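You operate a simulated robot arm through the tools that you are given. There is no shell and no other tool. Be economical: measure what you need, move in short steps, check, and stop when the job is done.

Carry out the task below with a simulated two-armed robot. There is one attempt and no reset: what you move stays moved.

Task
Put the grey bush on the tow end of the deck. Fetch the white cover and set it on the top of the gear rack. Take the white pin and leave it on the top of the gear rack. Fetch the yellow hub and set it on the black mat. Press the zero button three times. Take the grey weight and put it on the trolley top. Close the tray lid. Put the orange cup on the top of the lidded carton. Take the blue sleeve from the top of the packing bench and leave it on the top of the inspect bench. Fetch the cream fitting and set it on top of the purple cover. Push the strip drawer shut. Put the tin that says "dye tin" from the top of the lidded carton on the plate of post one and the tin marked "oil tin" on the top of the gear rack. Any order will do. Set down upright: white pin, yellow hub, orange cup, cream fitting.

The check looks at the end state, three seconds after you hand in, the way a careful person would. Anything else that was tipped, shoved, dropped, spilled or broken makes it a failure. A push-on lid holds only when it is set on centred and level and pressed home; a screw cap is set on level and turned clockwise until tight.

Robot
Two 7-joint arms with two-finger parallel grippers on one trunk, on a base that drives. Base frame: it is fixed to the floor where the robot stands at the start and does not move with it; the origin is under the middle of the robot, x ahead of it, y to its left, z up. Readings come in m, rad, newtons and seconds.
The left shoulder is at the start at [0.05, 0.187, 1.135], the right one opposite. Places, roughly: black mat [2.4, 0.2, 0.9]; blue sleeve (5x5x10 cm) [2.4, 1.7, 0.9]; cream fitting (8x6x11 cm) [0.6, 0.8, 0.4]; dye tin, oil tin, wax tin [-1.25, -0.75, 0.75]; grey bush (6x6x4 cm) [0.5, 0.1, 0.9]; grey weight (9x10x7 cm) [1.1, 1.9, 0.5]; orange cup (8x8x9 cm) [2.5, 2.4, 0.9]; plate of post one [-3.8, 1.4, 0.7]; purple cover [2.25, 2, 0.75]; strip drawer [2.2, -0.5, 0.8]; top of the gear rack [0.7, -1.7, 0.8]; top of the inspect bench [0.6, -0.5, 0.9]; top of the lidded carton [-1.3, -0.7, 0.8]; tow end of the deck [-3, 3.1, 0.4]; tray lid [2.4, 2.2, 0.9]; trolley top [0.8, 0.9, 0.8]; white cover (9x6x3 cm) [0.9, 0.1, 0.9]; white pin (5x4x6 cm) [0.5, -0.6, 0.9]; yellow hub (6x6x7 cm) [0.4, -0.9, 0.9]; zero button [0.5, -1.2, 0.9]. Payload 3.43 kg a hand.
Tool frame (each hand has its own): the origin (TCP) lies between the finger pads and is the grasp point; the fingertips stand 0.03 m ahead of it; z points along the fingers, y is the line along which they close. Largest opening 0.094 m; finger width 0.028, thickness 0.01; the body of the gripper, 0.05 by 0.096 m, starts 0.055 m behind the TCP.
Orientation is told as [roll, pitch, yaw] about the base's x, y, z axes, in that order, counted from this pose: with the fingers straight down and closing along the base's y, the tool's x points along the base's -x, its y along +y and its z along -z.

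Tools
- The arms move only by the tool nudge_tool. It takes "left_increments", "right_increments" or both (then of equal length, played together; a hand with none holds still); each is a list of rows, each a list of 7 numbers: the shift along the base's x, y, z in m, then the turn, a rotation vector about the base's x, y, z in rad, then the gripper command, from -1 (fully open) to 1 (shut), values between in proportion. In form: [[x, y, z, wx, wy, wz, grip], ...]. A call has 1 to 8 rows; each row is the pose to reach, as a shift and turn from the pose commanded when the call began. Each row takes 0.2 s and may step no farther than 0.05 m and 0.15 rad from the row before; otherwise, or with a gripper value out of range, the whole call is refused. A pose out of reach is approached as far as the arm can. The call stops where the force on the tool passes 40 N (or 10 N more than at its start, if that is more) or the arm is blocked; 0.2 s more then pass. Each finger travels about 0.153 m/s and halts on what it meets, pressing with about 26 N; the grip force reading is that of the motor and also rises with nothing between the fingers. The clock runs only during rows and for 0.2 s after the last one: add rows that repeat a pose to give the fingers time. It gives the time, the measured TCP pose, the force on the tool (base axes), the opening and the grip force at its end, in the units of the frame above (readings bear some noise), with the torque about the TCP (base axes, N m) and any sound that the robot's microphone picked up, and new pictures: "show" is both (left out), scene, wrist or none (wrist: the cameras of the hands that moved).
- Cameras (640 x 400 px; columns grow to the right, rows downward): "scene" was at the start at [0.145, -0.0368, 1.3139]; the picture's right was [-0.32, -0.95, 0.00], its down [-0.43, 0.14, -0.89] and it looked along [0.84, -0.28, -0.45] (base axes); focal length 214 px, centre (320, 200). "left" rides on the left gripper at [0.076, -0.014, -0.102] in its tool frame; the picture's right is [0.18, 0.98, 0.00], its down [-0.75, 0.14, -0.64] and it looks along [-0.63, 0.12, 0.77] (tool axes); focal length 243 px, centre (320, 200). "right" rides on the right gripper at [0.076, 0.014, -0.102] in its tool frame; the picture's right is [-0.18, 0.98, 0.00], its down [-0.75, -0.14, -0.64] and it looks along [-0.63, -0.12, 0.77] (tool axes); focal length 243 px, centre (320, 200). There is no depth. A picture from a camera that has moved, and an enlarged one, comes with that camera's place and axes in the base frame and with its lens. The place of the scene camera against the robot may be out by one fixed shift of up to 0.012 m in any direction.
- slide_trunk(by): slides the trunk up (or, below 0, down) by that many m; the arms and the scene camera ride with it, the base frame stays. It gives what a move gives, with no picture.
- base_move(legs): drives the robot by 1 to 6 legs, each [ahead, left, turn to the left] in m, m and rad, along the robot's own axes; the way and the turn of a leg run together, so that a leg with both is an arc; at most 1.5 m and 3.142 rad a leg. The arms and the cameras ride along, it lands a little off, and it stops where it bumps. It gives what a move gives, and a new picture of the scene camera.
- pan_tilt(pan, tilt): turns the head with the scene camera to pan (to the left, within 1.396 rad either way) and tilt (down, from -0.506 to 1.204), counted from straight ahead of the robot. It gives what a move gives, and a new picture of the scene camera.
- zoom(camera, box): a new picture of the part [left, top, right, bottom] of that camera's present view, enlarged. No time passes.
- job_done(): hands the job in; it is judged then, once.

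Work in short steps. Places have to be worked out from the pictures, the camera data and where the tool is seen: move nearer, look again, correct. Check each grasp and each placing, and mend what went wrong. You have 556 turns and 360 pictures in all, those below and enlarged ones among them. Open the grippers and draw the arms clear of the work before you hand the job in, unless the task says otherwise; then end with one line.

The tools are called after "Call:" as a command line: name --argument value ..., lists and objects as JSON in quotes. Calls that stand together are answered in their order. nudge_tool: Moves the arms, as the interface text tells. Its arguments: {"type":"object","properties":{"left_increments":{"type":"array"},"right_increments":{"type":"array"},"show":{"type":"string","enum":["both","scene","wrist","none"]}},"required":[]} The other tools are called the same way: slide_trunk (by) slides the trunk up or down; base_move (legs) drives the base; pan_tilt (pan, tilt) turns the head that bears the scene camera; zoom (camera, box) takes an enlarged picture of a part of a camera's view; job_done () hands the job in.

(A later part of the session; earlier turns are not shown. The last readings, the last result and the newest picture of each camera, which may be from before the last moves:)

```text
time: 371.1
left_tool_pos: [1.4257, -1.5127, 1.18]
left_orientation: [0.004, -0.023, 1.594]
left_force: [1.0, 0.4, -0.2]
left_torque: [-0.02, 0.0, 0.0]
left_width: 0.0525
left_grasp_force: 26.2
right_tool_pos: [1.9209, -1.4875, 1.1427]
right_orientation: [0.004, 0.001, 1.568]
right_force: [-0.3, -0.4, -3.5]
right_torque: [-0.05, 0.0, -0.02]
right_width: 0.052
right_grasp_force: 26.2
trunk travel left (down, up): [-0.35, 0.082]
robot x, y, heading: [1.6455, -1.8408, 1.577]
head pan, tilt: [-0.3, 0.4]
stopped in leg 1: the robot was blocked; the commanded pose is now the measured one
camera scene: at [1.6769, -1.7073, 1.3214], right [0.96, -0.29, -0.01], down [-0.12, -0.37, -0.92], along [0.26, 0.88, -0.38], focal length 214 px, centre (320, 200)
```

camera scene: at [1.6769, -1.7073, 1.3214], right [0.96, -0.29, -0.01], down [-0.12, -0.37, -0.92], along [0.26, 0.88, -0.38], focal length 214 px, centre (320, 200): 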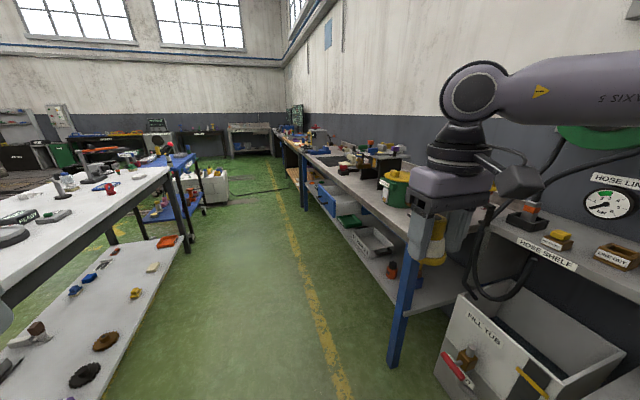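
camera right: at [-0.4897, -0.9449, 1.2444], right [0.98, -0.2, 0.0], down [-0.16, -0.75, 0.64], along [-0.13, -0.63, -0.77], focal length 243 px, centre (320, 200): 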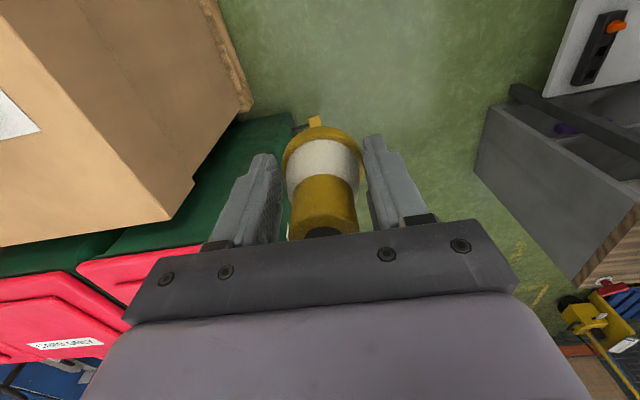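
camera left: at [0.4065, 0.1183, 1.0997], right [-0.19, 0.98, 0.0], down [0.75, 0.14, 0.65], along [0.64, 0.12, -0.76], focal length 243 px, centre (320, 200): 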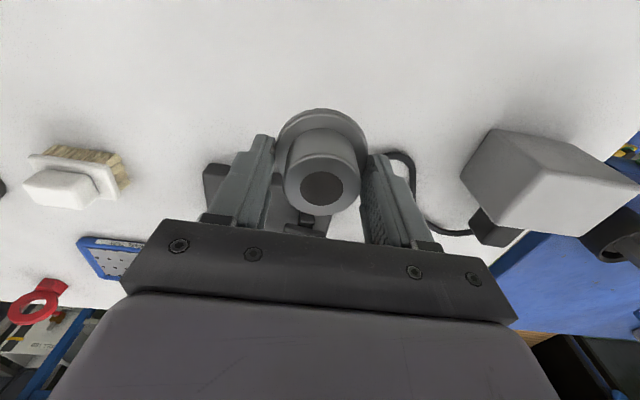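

My left elbow seems to catch the rack panel. Back off, shift right 0.2 m, then continue.

Call:
base_move --legs '[[-0.08, 0, 0], [0, -0.2, 0]]'

Call:
base_move --legs '[[1.2, 0.0, 0], [0.9, 0.12, 0]]'

```text
time: 373.4
left_tool_pos: [1.6218, -1.5826, 1.1757]
left_orientation: [0.0, -0.011, 1.596]
left_force: [0.0, 0.6, -1.0]
left_torque: [0.03, 0.02, -0.03]
left_width: 0.0525
left_grasp_force: 26.5
right_tool_pos: [2.1183, -1.5587, 1.1388]
right_orientation: [0.0, 0.006, 1.567]
right_force: [1.3, 0.2, -3.5]
right_torque: [-0.05, 0.02, 0.02]
right_width: 0.0518
right_grasp_force: 25.9
trunk travel left (down, up): [-0.35, 0.082]
robot x, y, heading: [1.8462, -1.9157, 1.573]
head pan, tilt: [-0.3, 0.4]
camera scene: at [1.872, -1.7777, 1.3203], right [0.96, -0.29, 0.0], down [-0.11, -0.37, -0.92], along [0.27, 0.88, -0.39], focal length 214 px, centre (320, 200)
```

scene: 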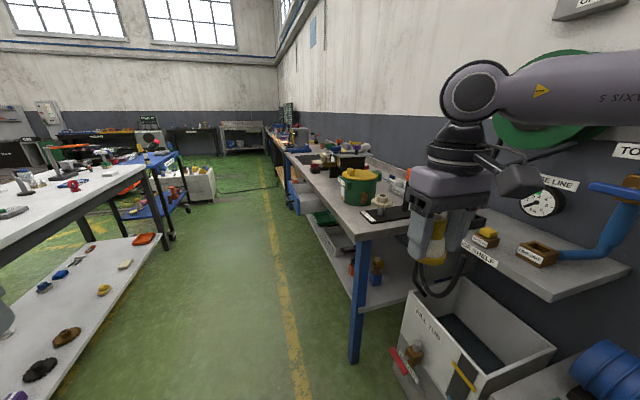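

```text
time: 384.1
left_tool_pos: [1.4611, 0.5576, 1.1753]
left_orientation: [-0.001, -0.011, 1.6]
left_force: [0.1, -0.3, -0.9]
left_torque: [-0.02, 0.03, 0.02]
left_width: 0.0526
left_grasp_force: 26.1
right_tool_pos: [1.9561, 0.583, 1.1401]
right_orientation: [0.001, 0.006, 1.572]
right_force: [-0.5, -0.1, -3.7]
right_torque: [-0.04, 0.03, -0.02]
right_width: 0.0519
right_grasp_force: 25.8
trunk travel left (down, up): [-0.35, 0.082]
robot x, y, heading: [1.685, 0.2226, 1.583]
head pan, tilt: [-0.3, 0.4]
camera scene: at [1.712, 0.3628, 1.3203], right [0.96, -0.29, 0.0], down [-0.11, -0.37, -0.92], along [0.26, 0.88, -0.39], focal length 214 px, centre (320, 200)
```

scene: 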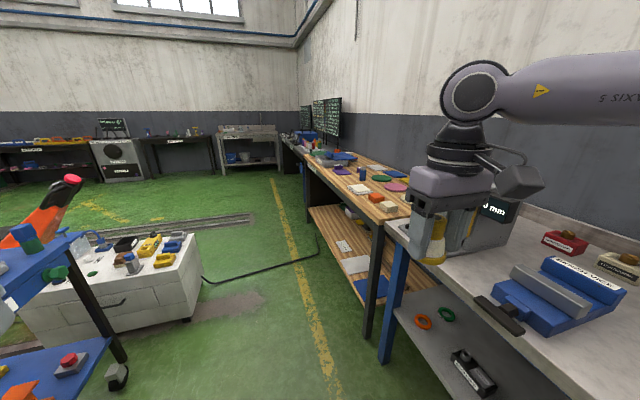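

Now I move to y ≈ 0.42 and turn to face the east bench with the black mat.

Call:
base_move --legs '[[0.2, 0, 0], [0, 0, -1.585]]'

Call:
pan_tilt --pan -0.25 --tilt 0.6

```text
time: 389.5
left_tool_pos: [2.0232, 0.644, 1.1753]
left_orientation: [-0.001, -0.012, 0.008]
left_force: [-0.9, -0.5, -1.6]
left_torque: [-0.01, 0.0, 0.02]
left_width: 0.0524
left_grasp_force: 26.4
right_tool_pos: [2.0385, 0.1496, 1.1401]
right_orientation: [0.002, 0.007, -0.02]
right_force: [-0.7, 0.5, -3.5]
right_torque: [-0.01, 0.06, -0.01]
right_width: 0.0518
right_grasp_force: 25.6
trunk travel left (down, up): [-0.35, 0.082]
robot x, y, heading: [1.6848, 0.4233, -0.013]
head pan, tilt: [-0.3, 0.4]
camera scene: at [1.8303, 0.3894, 1.3203], right [-0.31, -0.95, 0.0], down [-0.37, 0.12, -0.92], along [0.88, -0.28, -0.39], focal length 214 px, centre (320, 200)
```

scene: 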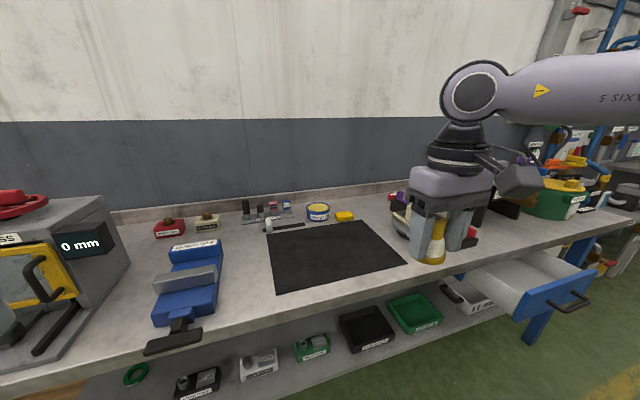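

```text
time: 390.3
left_tool_pos: [2.0216, 0.6434, 1.1754]
left_orientation: [0.001, -0.012, 0.01]
left_force: [-0.8, -0.4, -0.3]
left_torque: [0.01, 0.01, 0.05]
left_width: 0.0524
left_grasp_force: 26.1
right_tool_pos: [2.0378, 0.1486, 1.1404]
right_orientation: [-0.001, 0.008, -0.022]
right_force: [-0.9, -0.9, -3.3]
right_torque: [0.0, 0.04, -0.03]
right_width: 0.0518
right_grasp_force: 25.8
trunk travel left (down, up): [-0.35, 0.082]
robot x, y, heading: [1.6859, 0.4254, -0.013]
head pan, tilt: [-0.25, 0.6]
camera scene: at [1.8275, 0.395, 1.3021], right [-0.26, -0.97, 0.0], down [-0.55, 0.15, -0.83], along [0.8, -0.21, -0.56], focal length 214 px, centre (320, 200)
```

scene: 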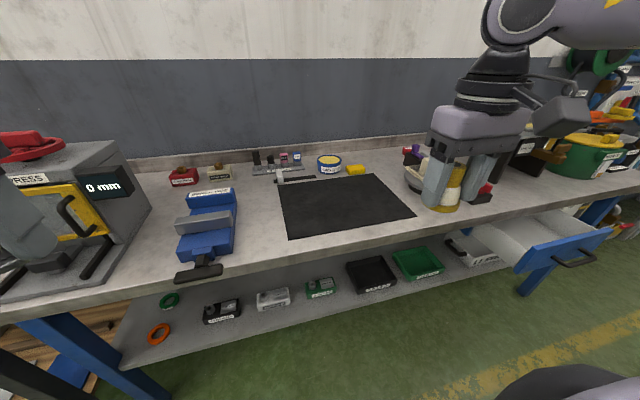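

The mat spans x 2.29–2.63, y -0.05–0.37, and is empty. I move in, and bring the hub over (2.37, 0.17).

Call:
base_move --legs '[[0.13, 0, 0.013]]'

Call:
nudge_tool --right_increments '[[0.04, 0.005, -0.02, 0, 0, 0, 1], [0.08, 0.01, -0.04, 0, 0, 0, 1], [0.12, 0.015, -0.06, 0, 0, 0, 1], [0.16, 0.02, -0.08, 0, 0, 0, 1], [0.19, 0.02, -0.11, 0, 0, 0, 1], [0.2, 0.02, -0.14, 0, 0, 0, 1]]' --show "both"

```text
time: 391.6
left_tool_pos: [2.1503, 0.6479, 1.1748]
left_orientation: [-0.002, -0.014, 0.019]
left_force: [0.5, 0.0, -1.6]
left_torque: [-0.02, 0.0, 0.0]
left_width: 0.0525
left_grasp_force: 25.6
right_tool_pos: [2.1696, 0.1512, 1.1404]
right_orientation: [0.001, 0.008, -0.01]
right_force: [0.3, 0.3, -3.3]
right_torque: [0.02, 0.01, 0.01]
right_width: 0.0518
right_grasp_force: 26.4
trunk travel left (down, up): [-0.35, 0.082]
robot x, y, heading: [1.8117, 0.4258, -0.001]
head pan, tilt: [-0.25, 0.6]
camera scene: at [1.958, 0.396, 1.3019], right [-0.25, -0.97, 0.0], down [-0.55, 0.14, -0.82], along [0.8, -0.2, -0.57], focal length 214 px, centre (320, 200)
```

scene: 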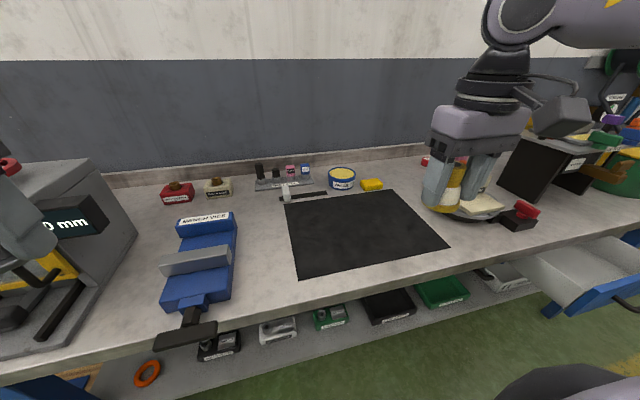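

```text
time: 392.9
left_tool_pos: [2.1502, 0.6473, 1.1755]
left_orientation: [-0.001, -0.012, 0.02]
left_force: [0.1, 0.5, -1.3]
left_torque: [0.0, 0.04, 0.02]
left_width: 0.0528
left_grasp_force: 25.3
right_tool_pos: [2.3544, 0.162, 1.0022]
right_orientation: [-0.002, 0.005, -0.011]
right_force: [-0.4, 0.1, -2.9]
right_torque: [0.03, 0.05, 0.01]
right_width: 0.0519
right_grasp_force: 26.4
right hand out of reach, approached as far as the arm can: row 5, 6
trunk travel left (down, up): [-0.35, 0.082]
robot x, y, heading: [1.8128, 0.4242, 0.003]
head pan, tilt: [-0.25, 0.6]
camera scene: at [1.9575, 0.3959, 1.302], right [-0.25, -0.97, 0.0], down [-0.55, 0.14, -0.82], along [0.8, -0.2, -0.57], focal length 214 px, centre (320, 200)
camera right: at [2.2798, 0.1777, 1.1036], right [0.19, 0.98, 0.0], down [0.76, -0.15, 0.64], along [0.63, -0.12, -0.77], focal length 243 px, centre (320, 200)
```

scene: 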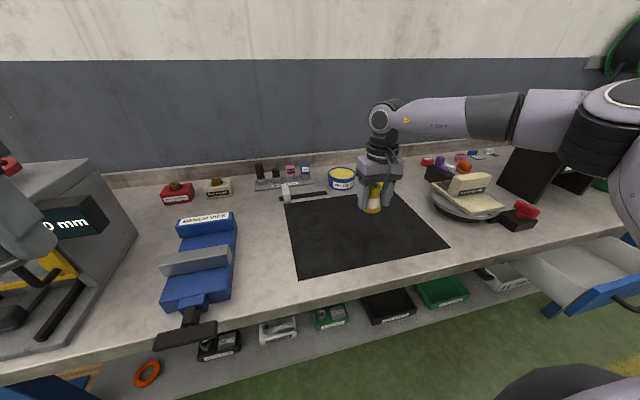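
right: 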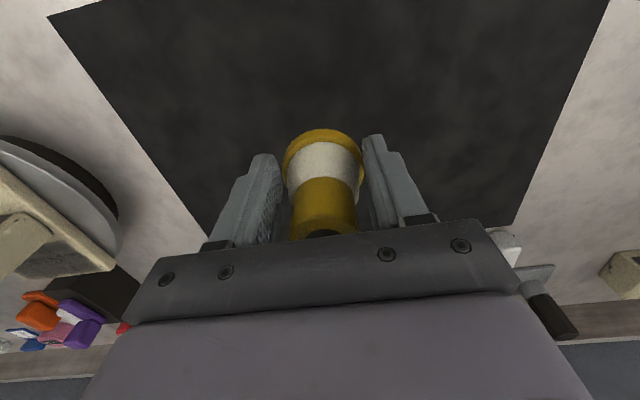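

Call:
nudge_tool --right_increments '[[-0.005, 0.0, -0.04, 0, 0, 0, 1], [-0.01, 0.0, -0.07, 0, 0, 0, 1], [-0.01, 0.0, -0.08, 0, 0, 0, 1], [-0.01, 0.0, -0.086, 0, 0, 0, 1], [-0.01, 0.0, -0.092, 0, 0, 0, 1]]' --show "wrist"

```text
time: 394.1
left_tool_pos: [2.1476, 0.6471, 1.1763]
left_orientation: [-0.002, -0.014, 0.02]
left_force: [-0.8, 0.0, -1.2]
left_torque: [0.04, 0.02, -0.02]
left_width: 0.0524
left_grasp_force: 25.6
right_tool_pos: [2.3351, 0.1572, 0.9233]
right_orientation: [0.003, -0.004, -0.013]
right_force: [3.9, -0.4, 16.0]
right_torque: [0.07, 0.06, 0.01]
right_width: 0.0518
right_grasp_force: 26.0
right hand out of reach, approached as far as the arm can: row 1, 2, 3, 4, 5
trunk travel left (down, up): [-0.35, 0.082]
robot x, y, heading: [1.8117, 0.4278, -0.003]
head pan, tilt: [-0.25, 0.6]
camera right: at [2.2576, 0.1719, 1.0246], right [0.19, 0.98, 0.0], down [0.75, -0.15, 0.64], along [0.63, -0.12, -0.76], focal length 243 px, centre (320, 200)
```

right: 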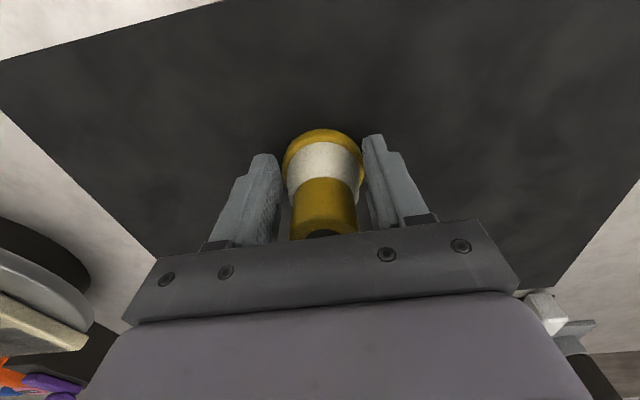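

Contact on the mat, well inside its edge. Release and rise.

Call:
nudge_tool --right_increments '[[0, 0, 0.002, 0, 0, 0, 1], [0, 0, 0.002, 0, 0, 0, 0], [0, 0, 0.002, 0, 0, 0, -1], [0, 0, 0.002, 0, 0, 0, -1], [0, 0, 0.045, 0, 0, 0, -1], [-0.01, 0, 0.09, 0, 0, 0, -1], [-0.03, 0, 0.13, 0, 0, 0, -1]]' --show "both"

```text
time: 395.8
left_tool_pos: [2.1502, 0.6476, 1.1758]
left_orientation: [0.0, -0.015, 0.02]
left_force: [-0.7, -0.4, -1.1]
left_torque: [0.02, -0.01, -0.02]
left_width: 0.0528
left_grasp_force: 26.4
right_tool_pos: [2.3032, 0.1559, 1.051]
right_orientation: [-0.001, 0.007, -0.007]
right_force: [-0.8, 1.4, -0.1]
right_torque: [-0.02, 0.0, 0.0]
right_width: 0.0937
right_grasp_force: 0.0
trunk travel left (down, up): [-0.35, 0.082]
robot x, y, heading: [1.816, 0.4247, 0.002]
head pan, tilt: [-0.25, 0.6]
camera scene: at [1.9562, 0.3964, 1.3022], right [-0.25, -0.97, 0.0], down [-0.55, 0.14, -0.83], along [0.8, -0.2, -0.56], focal length 214 px, centre (320, 200)
camera right: at [2.2265, 0.1716, 1.153], right [0.19, 0.98, 0.0], down [0.76, -0.15, 0.64], along [0.62, -0.13, -0.77], focal length 243 px, centre (320, 200)
```

scene: 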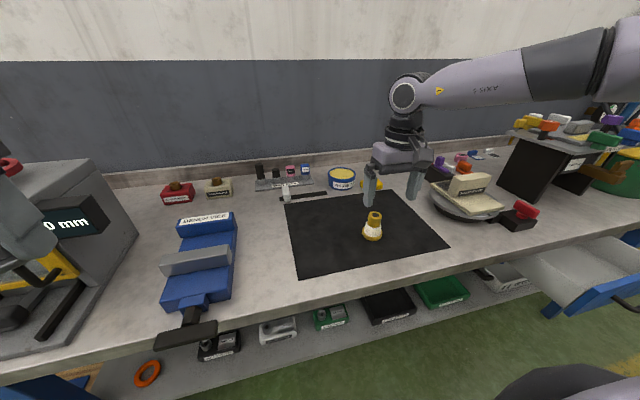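
right: 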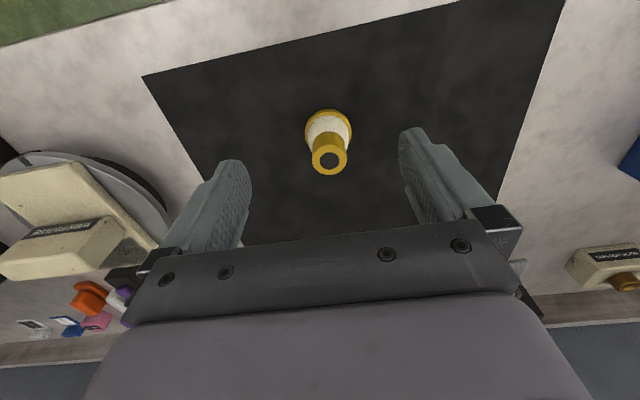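

Hub stands upright on the mat. Next the strip drawer: retract, back off, and move south to face it.

Call:
nudge_tool --right_increments '[[-0.04, 0, 0.02, 0, 0, 0, -1], [-0.08, 0, 0.04, 0, 0, 0, -1], [-0.12, 0, 0.06, 0, 0, 0, 0], [-0.15, 0, 0.08, 0, 0, 0, 1]]' --show "none"

Call:
base_move --legs '[[-0.35, 0, 0], [0, -0.68, 0]]'

```text
time: 396.8
left_tool_pos: [2.1494, 0.6471, 1.1762]
left_orientation: [0.001, -0.014, 0.02]
left_force: [0.4, 1.1, -1.4]
left_torque: [-0.01, 0.01, 0.0]
left_width: 0.0526
left_grasp_force: 26.3
right_tool_pos: [2.1541, 0.1561, 1.1276]
right_orientation: [0.0, 0.006, -0.009]
right_force: [-0.4, -0.6, 0.1]
right_torque: [0.01, 0.0, -0.02]
right_width: 0.0
right_grasp_force: 25.8
trunk travel left (down, up): [-0.35, 0.082]
robot x, y, heading: [1.8155, 0.4262, 0.0]
head pan, tilt: [-0.25, 0.6]
```

```text
time: 402.3
left_tool_pos: [1.7988, -0.0204, 1.1756]
left_orientation: [0.0, -0.013, 0.015]
left_force: [-0.5, -0.1, -2.1]
left_torque: [0.01, 0.0, 0.03]
left_width: 0.0524
left_grasp_force: 26.0
right_tool_pos: [1.8011, -0.5113, 1.1287]
right_orientation: [0.0, 0.006, -0.015]
right_force: [0.1, -1.5, 0.6]
right_torque: [0.01, 0.02, 0.02]
right_width: 0.0
right_grasp_force: 25.4
trunk travel left (down, up): [-0.35, 0.082]
robot x, y, heading: [1.4589, -0.2381, -0.005]
head pan, tilt: [-0.25, 0.6]
camera scene: at [1.6038, -0.27, 1.3021], right [-0.25, -0.97, 0.0], down [-0.55, 0.14, -0.82], along [0.8, -0.21, -0.57], focal length 214 px, centre (320, 200)
```

scene: 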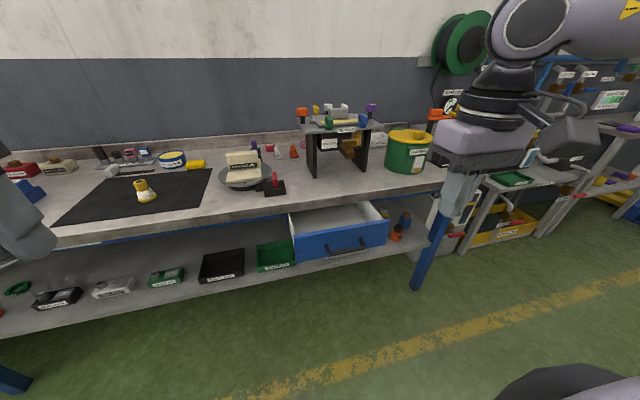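

The drawer front (y ≈ -0.47, z ≈ 0.78) protrudes to x ≈ 2.1. I tilt the closed fingers forward to push it with the base.

Call:
nudge_tool --right_increments '[[0.02, 0.005, -0.04, 0, -0.13, 0, 1], [0.04, 0.01, -0.08, 0, -0.26, 0, 1], [0.06, 0.015, -0.12, 0, -0.39, 0, 1], [0.08, 0.02, -0.16, 0, -0.52, 0, 1], [0.1, 0.025, -0.2, 0, -0.65, 0, 1], [0.12, 0.03, -0.24, 0, -0.78, 0, 1], [0.14, 0.035, -0.28, 0, -0.9, 0, 1], [0.15, 0.036, -0.32, 0, -0.9, 0, 1]]' --show "both"

```text
time: 404.1
left_tool_pos: [1.7967, -0.0199, 1.1767]
left_orientation: [0.0, -0.015, 0.016]
left_force: [-1.1, -0.9, -0.8]
left_torque: [0.01, 0.0, -0.03]
left_width: 0.0527
left_grasp_force: 25.8
right_tool_pos: [1.9504, -0.4692, 0.8828]
right_orientation: [0.015, -0.891, -0.022]
right_force: [-0.4, 0.4, 0.5]
right_torque: [0.01, 0.01, 0.0]
right_width: 0.0
right_grasp_force: 25.8
right hand out of reach, approached as far as the arm can: row 7, 8
trunk travel left (down, up): [-0.35, 0.082]
robot x, y, heading: [1.4595, -0.2391, -0.003]
head pan, tilt: [-0.25, 0.6]
camera scene: at [1.6038, -0.2701, 1.3021], right [-0.25, -0.97, 0.0], down [-0.55, 0.14, -0.82], along [0.8, -0.21, -0.57], focal length 214 px, centre (320, 200)
camera right: at [1.8232, -0.4537, 0.8863], right [0.13, 0.98, 0.15], down [-0.03, -0.15, 0.99], along [0.99, -0.13, 0.01], focal length 243 px, centre (320, 200)
```

scene: 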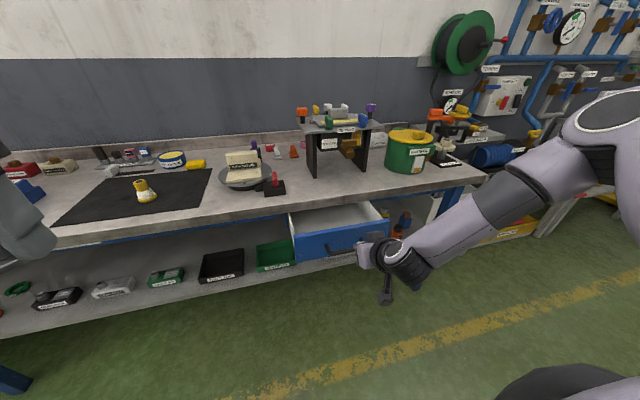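
right: 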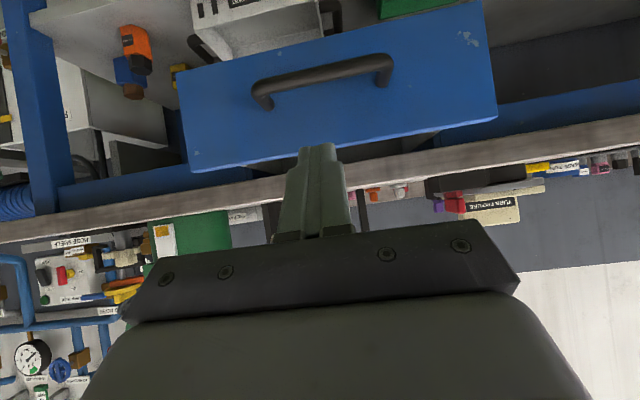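

Need the fingertips about 0.09 lower; I lower the trunk.

Call:
slide_trunk --by -0.095

Call:
base_move --legs '[[0.12, 0, 0]]'

Call:
zoom --camera "right" --box '[0, 0, 640, 400]'

```text
time: 405.4
left_tool_pos: [1.798, -0.0195, 1.0811]
left_orientation: [0.001, -0.014, 0.014]
left_force: [0.8, 0.1, -1.4]
left_torque: [0.0, -0.03, -0.04]
left_width: 0.0526
left_grasp_force: 25.6
right_tool_pos: [1.951, -0.4687, 0.7874]
right_orientation: [0.013, -0.889, -0.023]
right_force: [-0.4, 0.6, 0.2]
right_torque: [0.01, -0.02, 0.02]
right_width: 0.0
right_grasp_force: 26.0
trunk travel left (down, up): [-0.255, 0.177]
robot x, y, heading: [1.4616, -0.2412, -0.002]
head pan, tilt: [-0.25, 0.6]
```

```text
time: 406.7
left_tool_pos: [1.921, -0.0198, 1.0808]
left_orientation: [-0.001, -0.013, 0.013]
left_force: [-1.0, 0.7, -0.8]
left_torque: [-0.02, -0.01, -0.05]
left_width: 0.0525
left_grasp_force: 26.0
right_tool_pos: [2.0716, -0.4702, 0.7869]
right_orientation: [0.012, -0.888, -0.023]
right_force: [0.2, -0.5, -0.2]
right_torque: [0.03, 0.0, 0.0]
right_width: 0.0002
right_grasp_force: 25.7
trunk travel left (down, up): [-0.255, 0.177]
robot x, y, heading: [1.5821, -0.2413, -0.006]
head pan, tilt: [-0.25, 0.6]
camera scene: at [1.7259, -0.2702, 1.207], right [-0.25, -0.97, 0.0], down [-0.55, 0.14, -0.82], along [0.8, -0.21, -0.57], focal length 214 px, centre (320, 200)
```

scene: 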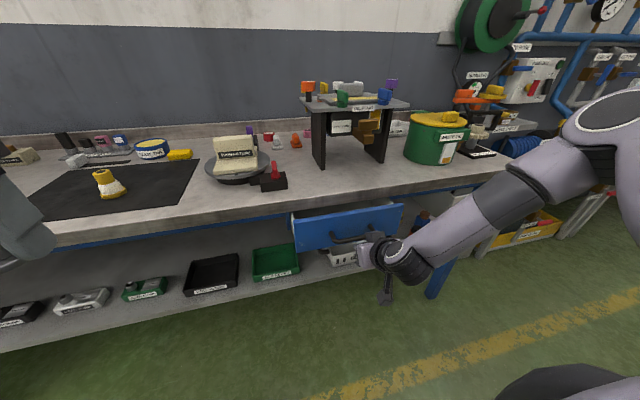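

```text
1.00 times, centred on (320, 200) of right
camera zoom: at [1.9449, -0.4543, 0.7915], right [0.13, 0.98, 0.15], down [-0.03, -0.15, 0.99], along [0.99, -0.13, 0.01], focal length 243 px, centre (320, 200)
```

zoom: 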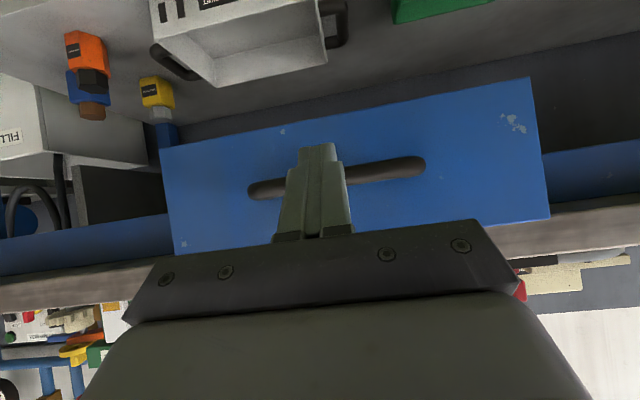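

Call:
base_move --legs '[[0.1, 0, 0]]'

```text
time: 407.8
left_tool_pos: [2.0195, -0.0211, 1.0809]
left_orientation: [0.001, -0.015, 0.014]
left_force: [-0.1, -0.6, -1.9]
left_torque: [-0.01, 0.03, 0.02]
left_width: 0.0525
left_grasp_force: 26.1
right_tool_pos: [2.1729, -0.4699, 0.7875]
right_orientation: [0.012, -0.887, -0.023]
right_force: [0.6, 0.2, 0.4]
right_torque: [0.0, 0.04, 0.03]
right_width: 0.0001
right_grasp_force: 26.5
trunk travel left (down, up): [-0.255, 0.177]
robot x, y, heading: [1.6813, -0.2376, -0.0]
head pan, tilt: [-0.25, 0.6]
camera scene: at [1.8265, -0.2705, 1.207], right [-0.25, -0.97, 0.0], down [-0.55, 0.14, -0.82], along [0.8, -0.21, -0.57], focal length 214 px, centre (320, 200)
```

scene: 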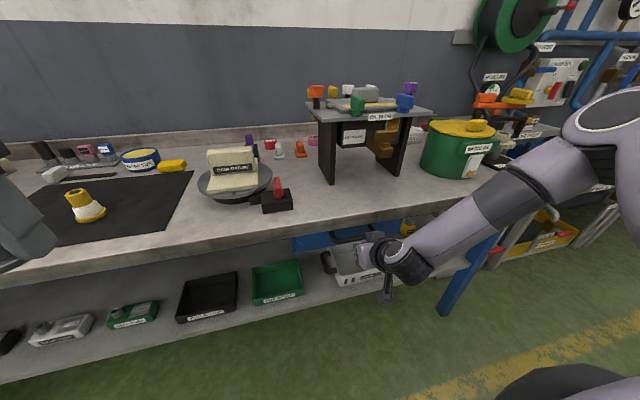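

Call:
base_move --legs '[[0.06, 0, 0]]'

Call:
zoom --camera "right" --box '[0, 0, 640, 400]'

```text
time: 408.7
left_tool_pos: [2.0447, -0.021, 1.0801]
left_orientation: [-0.004, -0.013, 0.012]
left_force: [0.0, -0.6, -1.1]
left_torque: [0.03, -0.03, -0.02]
left_width: 0.0527
left_grasp_force: 25.7
right_tool_pos: [2.1853, -0.4686, 0.7808]
right_orientation: [0.021, -0.859, -0.025]
right_force: [0.3, -0.8, 1.4]
right_torque: [0.02, -0.01, 0.03]
right_width: 0.0
right_grasp_force: 25.7
trunk travel left (down, up): [-0.255, 0.177]
robot x, y, heading: [1.7044, -0.2408, -0.011]
head pan, tilt: [-0.25, 0.6]
stopped in leg 1: the force on the tool passed its limit (the readings are from after the stop); the commanded pose is now the measured one
camera scene: at [1.85, -0.2712, 1.2071], right [-0.25, -0.97, 0.0], down [-0.55, 0.14, -0.83], along [0.8, -0.21, -0.56], focal length 214 px, centre (320, 200)
```

scene: 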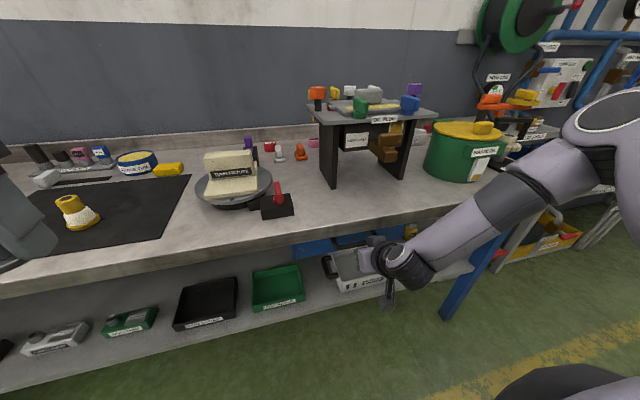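

```text
1.00 times, centred on (320, 200) of right
camera zoom: at [2.058, -0.4541, 0.7899], right [0.13, 0.98, 0.15], down [0.0, -0.15, 0.99], along [0.99, -0.13, -0.02], focal length 243 px, centre (320, 200)
```

zoom: 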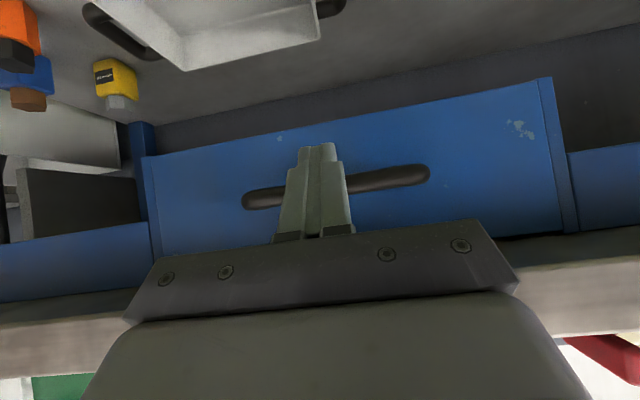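

The push stopped firmly at end of travel. I back off and check from the scene camera.

Call:
base_move --legs '[[-0.25, 0, 0]]'

Call:
zoom --camera "scene" --box '[240, 170, 480, 320]'

```text
time: 410.5
left_tool_pos: [1.7948, -0.0203, 1.0796]
left_orientation: [0.0, -0.014, 0.014]
left_force: [-0.1, -0.2, -0.9]
left_torque: [0.01, 0.02, -0.08]
left_width: 0.0526
left_grasp_force: 25.7
right_tool_pos: [1.936, -0.4678, 0.7822]
right_orientation: [0.02, -0.859, -0.023]
right_force: [-0.5, 0.0, -0.5]
right_torque: [-0.02, -0.01, -0.01]
right_width: 0.0
right_grasp_force: 26.2
trunk travel left (down, up): [-0.255, 0.177]
robot x, y, heading: [1.4565, -0.2371, -0.002]
head pan, tilt: [-0.25, 0.6]
camera scene: at [1.6011, -0.2696, 1.2072], right [-0.25, -0.97, 0.0], down [-0.55, 0.14, -0.83], along [0.8, -0.21, -0.56], focal length 214 px, centre (320, 200)
```

scene: 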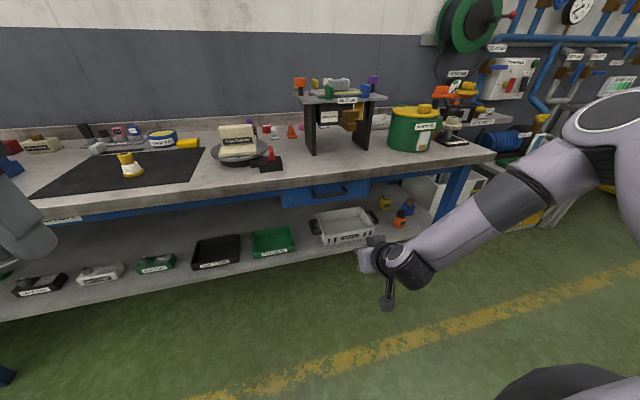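

```text
2.67 times, centred on (360, 245) of scene
camera zoom: at [1.6011, -0.2696, 1.2072], right [-0.25, -0.97, 0.0], down [-0.55, 0.14, -0.83], along [0.8, -0.21, -0.56], focal length 572 px, centre (213, 80)
```

zoom: 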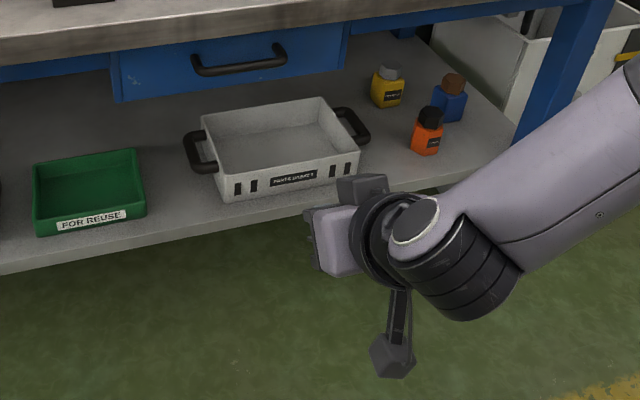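

Drawer shut. I straighten the arm, raise the trunk, and turn to the inspect bench for the white cover.

Call:
nudge_tool --right_increments '[[-0.02, 0, 0.03, 0, 0.12, 0, 1], [-0.04, 0, 0.06, 0, 0.24, 0, 1], [-0.06, 0, 0.09, 0, 0.36, 0, 1], [-0.08, 0, 0.13, 0, 0.48, 0, 0], [-0.1, 0, 0.17, 0, 0.6, 0, -1], [-0.12, 0, 0.21, 0, 0.72, 0, -1], [-0.13, 0, 0.25, -0.02, 0.86, 0.02, -1]]' --show "none"

Call:
slide_trunk --by 0.095

Call:
base_move --legs '[[0.2, 0, 0], [0, 0, 1.57]]'

```text
time: 412.1
left_tool_pos: [1.795, -0.0203, 1.0815]
left_orientation: [-0.002, -0.015, 0.012]
left_force: [-0.8, -1.1, -0.6]
left_torque: [-0.01, 0.02, 0.0]
left_width: 0.0528
left_grasp_force: 25.9
right_tool_pos: [1.8052, -0.4654, 1.0319]
right_orientation: [-0.006, 0.001, 0.014]
right_force: [0.4, 0.7, 0.9]
right_torque: [0.0, -0.02, -0.01]
right_width: 0.094
right_grasp_force: 0.1
trunk travel left (down, up): [-0.255, 0.177]
robot x, y, heading: [1.4527, -0.2411, -0.004]
head pan, tilt: [-0.25, 0.6]
```

```text
time: 413.4
left_tool_pos: [1.7956, -0.0214, 1.1755]
left_orientation: [-0.001, -0.014, 0.012]
left_force: [0.0, 0.7, -1.7]
left_torque: [0.02, 0.01, 0.05]
left_width: 0.0527
left_grasp_force: 25.6
right_tool_pos: [1.8063, -0.4655, 1.1253]
right_orientation: [-0.007, -0.001, 0.009]
right_force: [-0.4, 0.8, -0.6]
right_torque: [0.02, 0.02, 0.0]
right_width: 0.0939
right_grasp_force: 0.1
trunk travel left (down, up): [-0.35, 0.082]
robot x, y, heading: [1.4591, -0.24, -0.006]
head pan, tilt: [-0.25, 0.6]
```

```text
time: 418.8
left_tool_pos: [1.4292, 0.0933, 1.1764]
left_orientation: [-0.001, -0.015, 1.604]
left_force: [0.6, -0.3, -1.5]
left_torque: [-0.07, 0.0, 0.01]
left_width: 0.053
left_grasp_force: 26.0
right_tool_pos: [1.8733, 0.1131, 1.1274]
right_orientation: [-0.007, -0.001, 1.601]
right_force: [0.1, -0.1, 0.8]
right_torque: [0.0, 0.0, 0.01]
right_width: 0.0938
right_grasp_force: 0.0
trunk travel left (down, up): [-0.35, 0.082]
robot x, y, heading: [1.655, -0.2438, 1.588]
head pan, tilt: [-0.25, 0.6]
camera scene: at [1.6752, -0.1035, 1.3021], right [0.97, -0.23, 0.0], down [-0.13, -0.55, -0.83], along [0.19, 0.8, -0.56], focal length 214 px, centre (320, 200)
```

scene: 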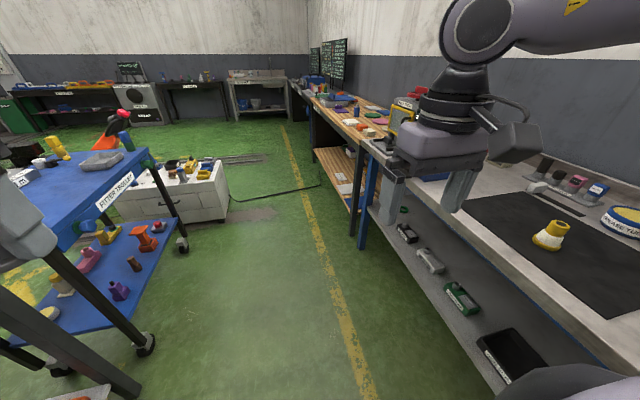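

Call:
base_move --legs '[[0, 0, 1.555]]'

Call:
pan_tilt --pan -0.2 --tilt 0.6

```text
time: 423.1
left_tool_pos: [1.3216, -0.4647, 1.1758]
left_orientation: [-0.002, -0.015, -3.115]
left_force: [-0.1, 0.6, -2.4]
left_torque: [0.0, 0.0, -0.01]
left_width: 0.0524
left_grasp_force: 26.4
right_tool_pos: [1.304, -0.0198, 1.1258]
right_orientation: [-0.007, 0.001, -3.115]
right_force: [-0.4, -0.1, 0.1]
right_torque: [0.03, 0.03, -0.01]
right_width: 0.0938
right_grasp_force: 0.0
trunk travel left (down, up): [-0.35, 0.082]
robot x, y, heading: [1.6585, -0.2415, -3.132]
head pan, tilt: [-0.25, 0.6]
camera scene: at [1.5114, -0.2276, 1.3021], right [0.24, 0.97, 0.0], down [0.55, -0.13, -0.83], along [-0.8, 0.2, -0.56], focal length 214 px, centre (320, 200)
```

scene: 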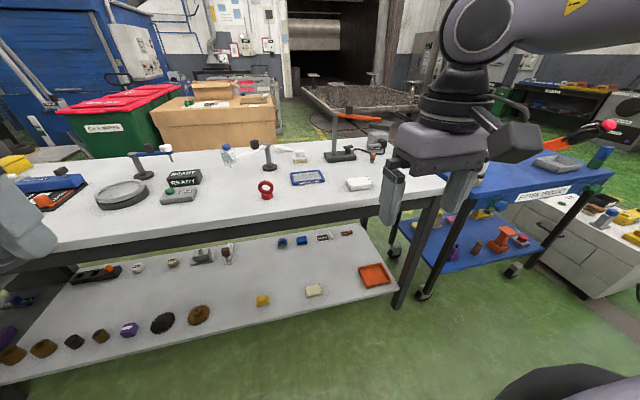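

```text
time: 423.7
left_tool_pos: [1.3219, -0.4658, 1.1759]
left_orientation: [-0.001, -0.013, -3.115]
left_force: [0.2, -0.3, -1.3]
left_torque: [0.02, 0.02, 0.01]
left_width: 0.0529
left_grasp_force: 25.8
right_tool_pos: [1.3042, -0.0195, 1.1266]
right_orientation: [-0.008, 0.0, -3.116]
right_force: [-0.8, -1.0, 0.6]
right_torque: [-0.02, -0.02, 0.01]
right_width: 0.094
right_grasp_force: 0.1
trunk travel left (down, up): [-0.35, 0.082]
robot x, y, heading: [1.6533, -0.2377, -3.133]
head pan, tilt: [-0.201, 0.6]
camera scene: at [1.5104, -0.2318, 1.3021], right [0.19, 0.98, 0.0], down [0.55, -0.11, -0.83], along [-0.81, 0.16, -0.56], focal length 214 px, centre (320, 200)
```

scene: 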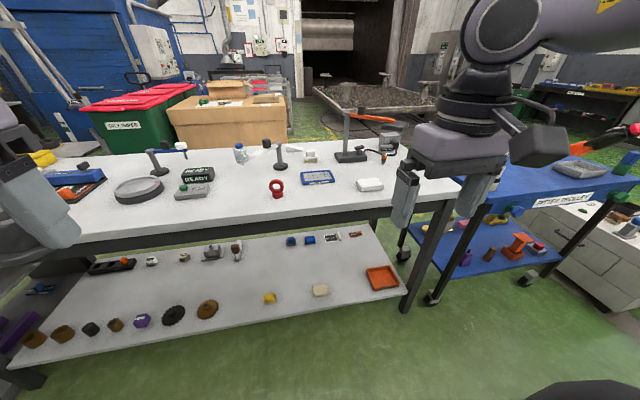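

White cover at about (0.84, 0.10). I close in.

Call:
base_move --legs '[[0.28, 0, 0], [0, -0.08, 0]]'

Call:
nudge_tool --right_increments '[[-0.04, 0.01, -0.02, 0, 0, 0, -1], [-0.08, 0.02, -0.04, 0, 0, 0, -1], [-0.12, 0.03, -0.06, 0, 0, 0, -1], [-0.15, 0.03, -0.08, 0, 0, 0, -1]]' --show "wrist"

```text
time: 426.3
left_tool_pos: [1.0426, -0.3881, 1.1768]
left_orientation: [0.0, -0.015, -3.11]
left_force: [0.1, -0.7, -1.5]
left_torque: [-0.02, -0.03, -0.02]
left_width: 0.0526
left_grasp_force: 25.8
right_tool_pos: [1.0241, 0.0561, 1.1263]
right_orientation: [-0.007, 0.0, -3.113]
right_force: [0.0, -0.3, 0.1]
right_torque: [-0.04, -0.04, 0.02]
right_width: 0.094
right_grasp_force: 0.0
trunk travel left (down, up): [-0.35, 0.082]
robot x, y, heading: [1.3738, -0.1641, -3.126]
head pan, tilt: [-0.201, 0.6]
camera scene: at [1.2312, -0.1544, 1.3021], right [0.19, 0.98, 0.0], down [0.56, -0.11, -0.82], along [-0.81, 0.15, -0.57], focal length 214 px, centre (320, 200)
```

scene: 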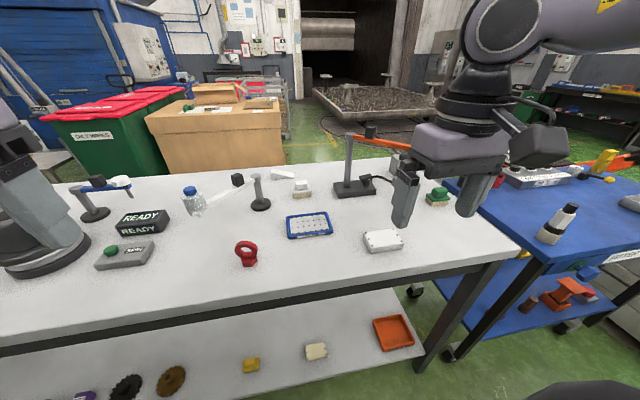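

```text
time: 427.3
left_tool_pos: [1.0433, -0.3898, 1.1753]
left_orientation: [0.0, -0.013, -3.112]
left_force: [0.9, -0.3, -0.7]
left_torque: [-0.02, -0.02, 0.03]
left_width: 0.0527
left_grasp_force: 25.9
right_tool_pos: [0.8737, 0.087, 1.0447]
right_orientation: [-0.009, 0.001, -3.111]
right_force: [-0.8, 0.0, -0.3]
right_torque: [-0.06, -0.01, 0.0]
right_width: 0.0937
right_grasp_force: 0.1
trunk travel left (down, up): [-0.35, 0.082]
robot x, y, heading: [1.3775, -0.1622, -3.124]
head pan, tilt: [-0.201, 0.6]
camera right: at [0.95, 0.0732, 1.1464], right [-0.15, -0.99, -0.01], down [-0.76, 0.11, 0.64], along [-0.63, 0.11, -0.77], focal length 243 px, centre (320, 200)
```

right: 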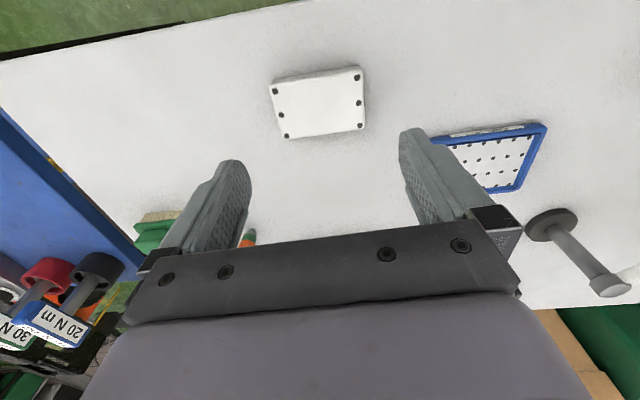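

The cover's 9 cm side runs along y, so I rotate the hand −90° to grip its 6 cm width along x.

Call:
nudge_tool --right_increments '[[0.0, 0, 0, 0, 0, -0.15, -1], [0.0, 0, 0, 0, 0, -0.3, -1], [0.0, 0, 0, 0, 0, -0.45, -1], [0.0, 0, 0, 0, 0, -0.6, -1], [0.0, 0, 0, 0, 0, -0.75, -1], [0.0, 0, 0, 0, 0, -0.9, -1], [0.0, 0, 0, 0, 0, -1.05, -1], [0.0, 0, 0, 0, 0, -1.2, -1]]' --show "none"

Call:
nudge_tool --right_increments '[[0, 0, 0, 0, 0, -0.15, -1], [0, 0, 0, 0, 0, -0.3, -1], [0.0, 0.0, -0.03, 0, 0, -0.4, -1], [-0.006, 0.003, -0.07, 0.009, 0, -0.4, -1]]' --show "wrist"

```text
time: 429.1
left_tool_pos: [1.0434, -0.3892, 1.1754]
left_orientation: [-0.003, -0.016, -3.11]
left_force: [0.3, -0.9, -0.9]
left_torque: [0.01, 0.01, -0.04]
left_width: 0.0525
left_grasp_force: 26.1
right_tool_pos: [0.8746, 0.086, 1.0467]
right_orientation: [-0.007, 0.001, 1.97]
right_force: [0.0, -0.1, 0.0]
right_torque: [-0.01, 0.01, -0.02]
right_width: 0.0941
right_grasp_force: 0.1
trunk travel left (down, up): [-0.35, 0.082]
robot x, y, heading: [1.375, -0.1634, -3.131]
head pan, tilt: [-0.201, 0.6]
```

```text
time: 430.1
left_tool_pos: [1.0425, -0.3894, 1.1754]
left_orientation: [-0.001, -0.013, -3.11]
left_force: [-0.3, 0.4, -1.7]
left_torque: [0.0, 0.0, 0.01]
left_width: 0.0528
left_grasp_force: 25.5
right_tool_pos: [0.8678, 0.0892, 0.9772]
right_orientation: [-0.01, -0.01, 1.569]
right_force: [-0.8, -0.4, 0.0]
right_torque: [0.01, 0.0, -0.02]
right_width: 0.0942
right_grasp_force: 0.1
trunk travel left (down, up): [-0.35, 0.082]
robot x, y, heading: [1.3778, -0.1643, -3.123]
head pan, tilt: [-0.201, 0.6]
camera right: at [0.8529, 0.0127, 1.0776], right [-0.98, 0.19, -0.01], down [0.14, 0.75, 0.65], along [0.13, 0.64, -0.76], focal length 243 px, centre (320, 200)
```

right: 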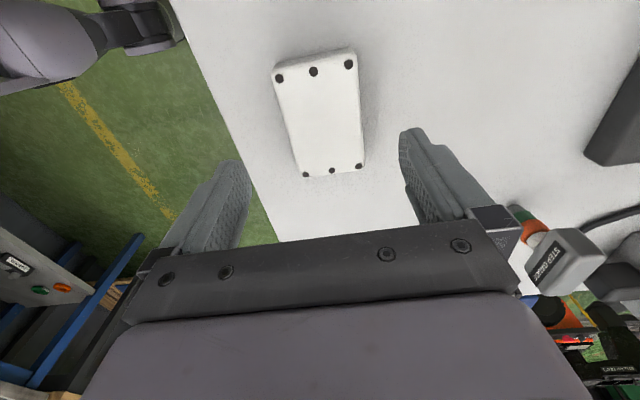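

Call:
nudge_tool --right_increments '[[0, 0, -0.04, 0.01, 0.01, 0, -1], [0, 0, -0.07, 0.01, 0.01, 0, -1], [0, 0, -0.085, 0.01, 0.01, 0, -1], [0, 0, -0.085, 0.01, 0.01, 0, 0.2], [0, 0, -0.085, 0.01, 0.01, 0, 1], [0, 0, -0.085, 0.01, 0.01, 0, 1], [0, 0, -0.05, 0.01, 0.01, 0, 1], [0.01, 0, -0.01, 0.01, 0.01, 0, 1]]' --show "wrist"

```text
time: 430.8
left_tool_pos: [1.043, -0.3887, 1.1755]
left_orientation: [-0.002, -0.015, -3.109]
left_force: [-0.1, 0.3, -1.7]
left_torque: [-0.02, -0.02, 0.01]
left_width: 0.0527
left_grasp_force: 26.3
right_tool_pos: [0.8698, 0.0898, 0.9113]
right_orientation: [0.012, -0.013, 1.57]
right_force: [12.5, 1.8, 21.0]
right_torque: [-0.22, -1.52, 0.23]
right_width: 0.0941
right_grasp_force: 0.0
right hand out of reach, approached as far as the arm can: row 3
trunk travel left (down, up): [-0.35, 0.082]
robot x, y, heading: [1.3783, -0.1627, -3.126]
head pan, tilt: [-0.201, 0.6]
stopped in row 3 (right hand): the force on the tool passed its limit (the readings are from after the stop); the commanded pose is now the measured one
camera right: at [0.8569, 0.0124, 1.0115], right [-0.98, 0.18, 0.01], down [0.15, 0.74, 0.65], along [0.11, 0.64, -0.76], focal length 243 px, centre (320, 200)
```

right: 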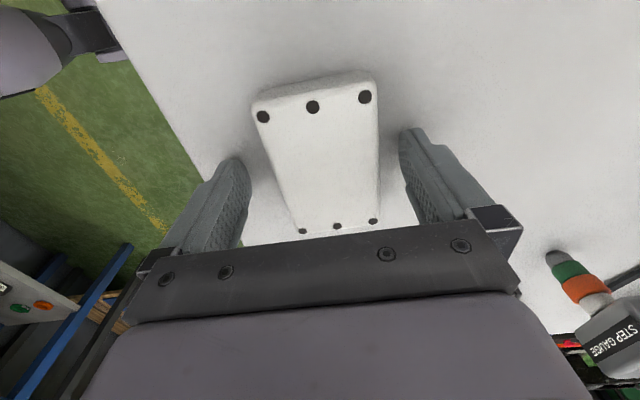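

Unexpected contact at the −x side. I look at the scene view before continuing.

Call:
pan_tilt --pan -0.45 --tilt 0.55

Call:
zoom --camera "scene" --box '[220, 80, 460, 230]'

```text
time: 431.6
left_tool_pos: [1.046, -0.3904, 1.177]
left_orientation: [0.0, -0.018, -3.11]
left_force: [0.0, -0.3, -1.1]
left_torque: [-0.01, 0.02, 0.01]
left_width: 0.0524
left_grasp_force: 26.3
right_tool_pos: [0.8701, 0.0915, 0.9114]
right_orientation: [0.017, -0.016, 1.57]
right_force: [13.3, 1.4, 32.4]
right_torque: [-0.34, -2.09, 0.3]
right_width: 0.094
right_grasp_force: 0.0
trunk travel left (down, up): [-0.35, 0.082]
robot x, y, heading: [1.3761, -0.1647, -3.129]
head pan, tilt: [-0.45, 0.55]
camera scene: at [1.2404, -0.1347, 1.3074], right [0.42, 0.91, 0.0], down [0.47, -0.22, -0.85], along [-0.77, 0.36, -0.52], focal length 214 px, centre (320, 200)
```

scene: 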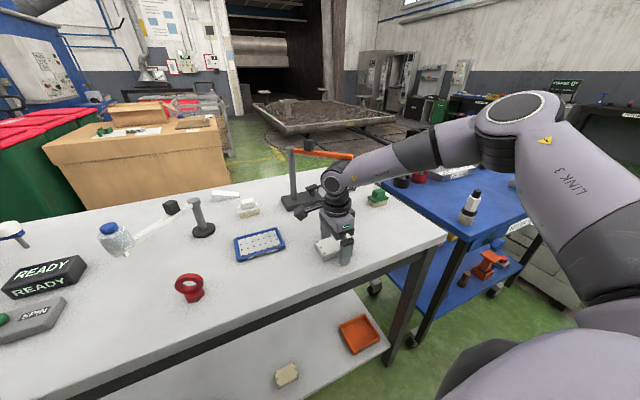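

```text
2.67 times, centred on (340, 155) of scene
camera zoom: at [1.2404, -0.1347, 1.3074], right [0.42, 0.91, 0.0], down [0.47, -0.22, -0.85], along [-0.77, 0.36, -0.52], focal length 572 px, centre (267, 320)
```

zoom: 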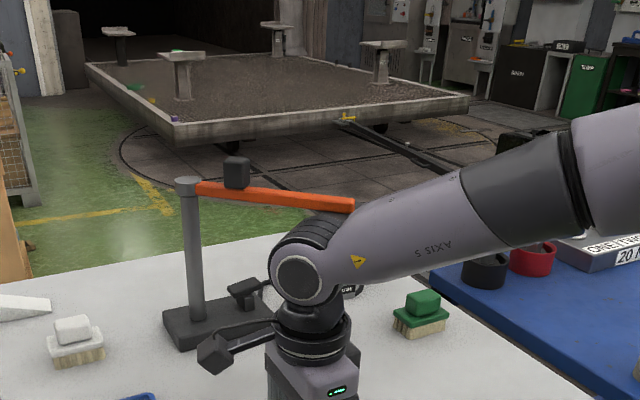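

My wrist housing touches the tip of the orange arm. I rise, shift south 3 cm, and will grip the cover nearer its south end.

Call:
nudge_tool --right_increments '[[0.02, -0.02, 0.02, 0, 0, 0, -1], [0.03, -0.035, 0.05, 0, 0, 0, -1], [0.03, -0.04, 0.08, -0.015, 0.015, 0, -1]]' --show "scene"

Call:
zoom --camera "scene" --box '[220, 80, 460, 230]'

```text
time: 432.4
left_tool_pos: [1.0434, -0.3888, 1.1753]
left_orientation: [-0.004, -0.015, -3.109]
left_force: [-0.6, 0.5, -0.1]
left_torque: [0.01, -0.02, -0.01]
left_width: 0.0525
left_grasp_force: 25.9
right_tool_pos: [0.8968, 0.0509, 0.9873]
right_orientation: [0.028, 0.0, 1.571]
right_force: [1.0, -0.5, 0.8]
right_torque: [-0.01, 0.02, 0.04]
right_width: 0.094
right_grasp_force: 0.0
trunk travel left (down, up): [-0.35, 0.082]
robot x, y, heading: [1.3801, -0.1614, -3.131]
head pan, tilt: [-0.45, 0.55]
camera scene: at [1.2372, -0.1338, 1.3066], right [0.42, 0.91, 0.0], down [0.47, -0.22, -0.85], along [-0.77, 0.36, -0.52], focal length 214 px, centre (320, 200)
```

scene: 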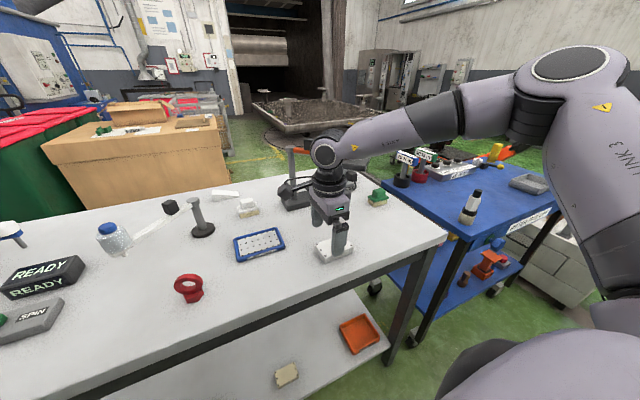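

```text
2.67 times, centred on (340, 155) of scene
camera zoom: at [1.2372, -0.1338, 1.3066], right [0.42, 0.91, 0.0], down [0.47, -0.22, -0.85], along [-0.77, 0.36, -0.52], focal length 572 px, centre (267, 320)
```

zoom: 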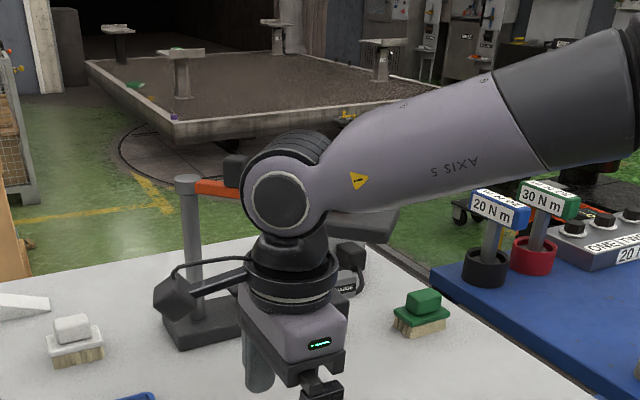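

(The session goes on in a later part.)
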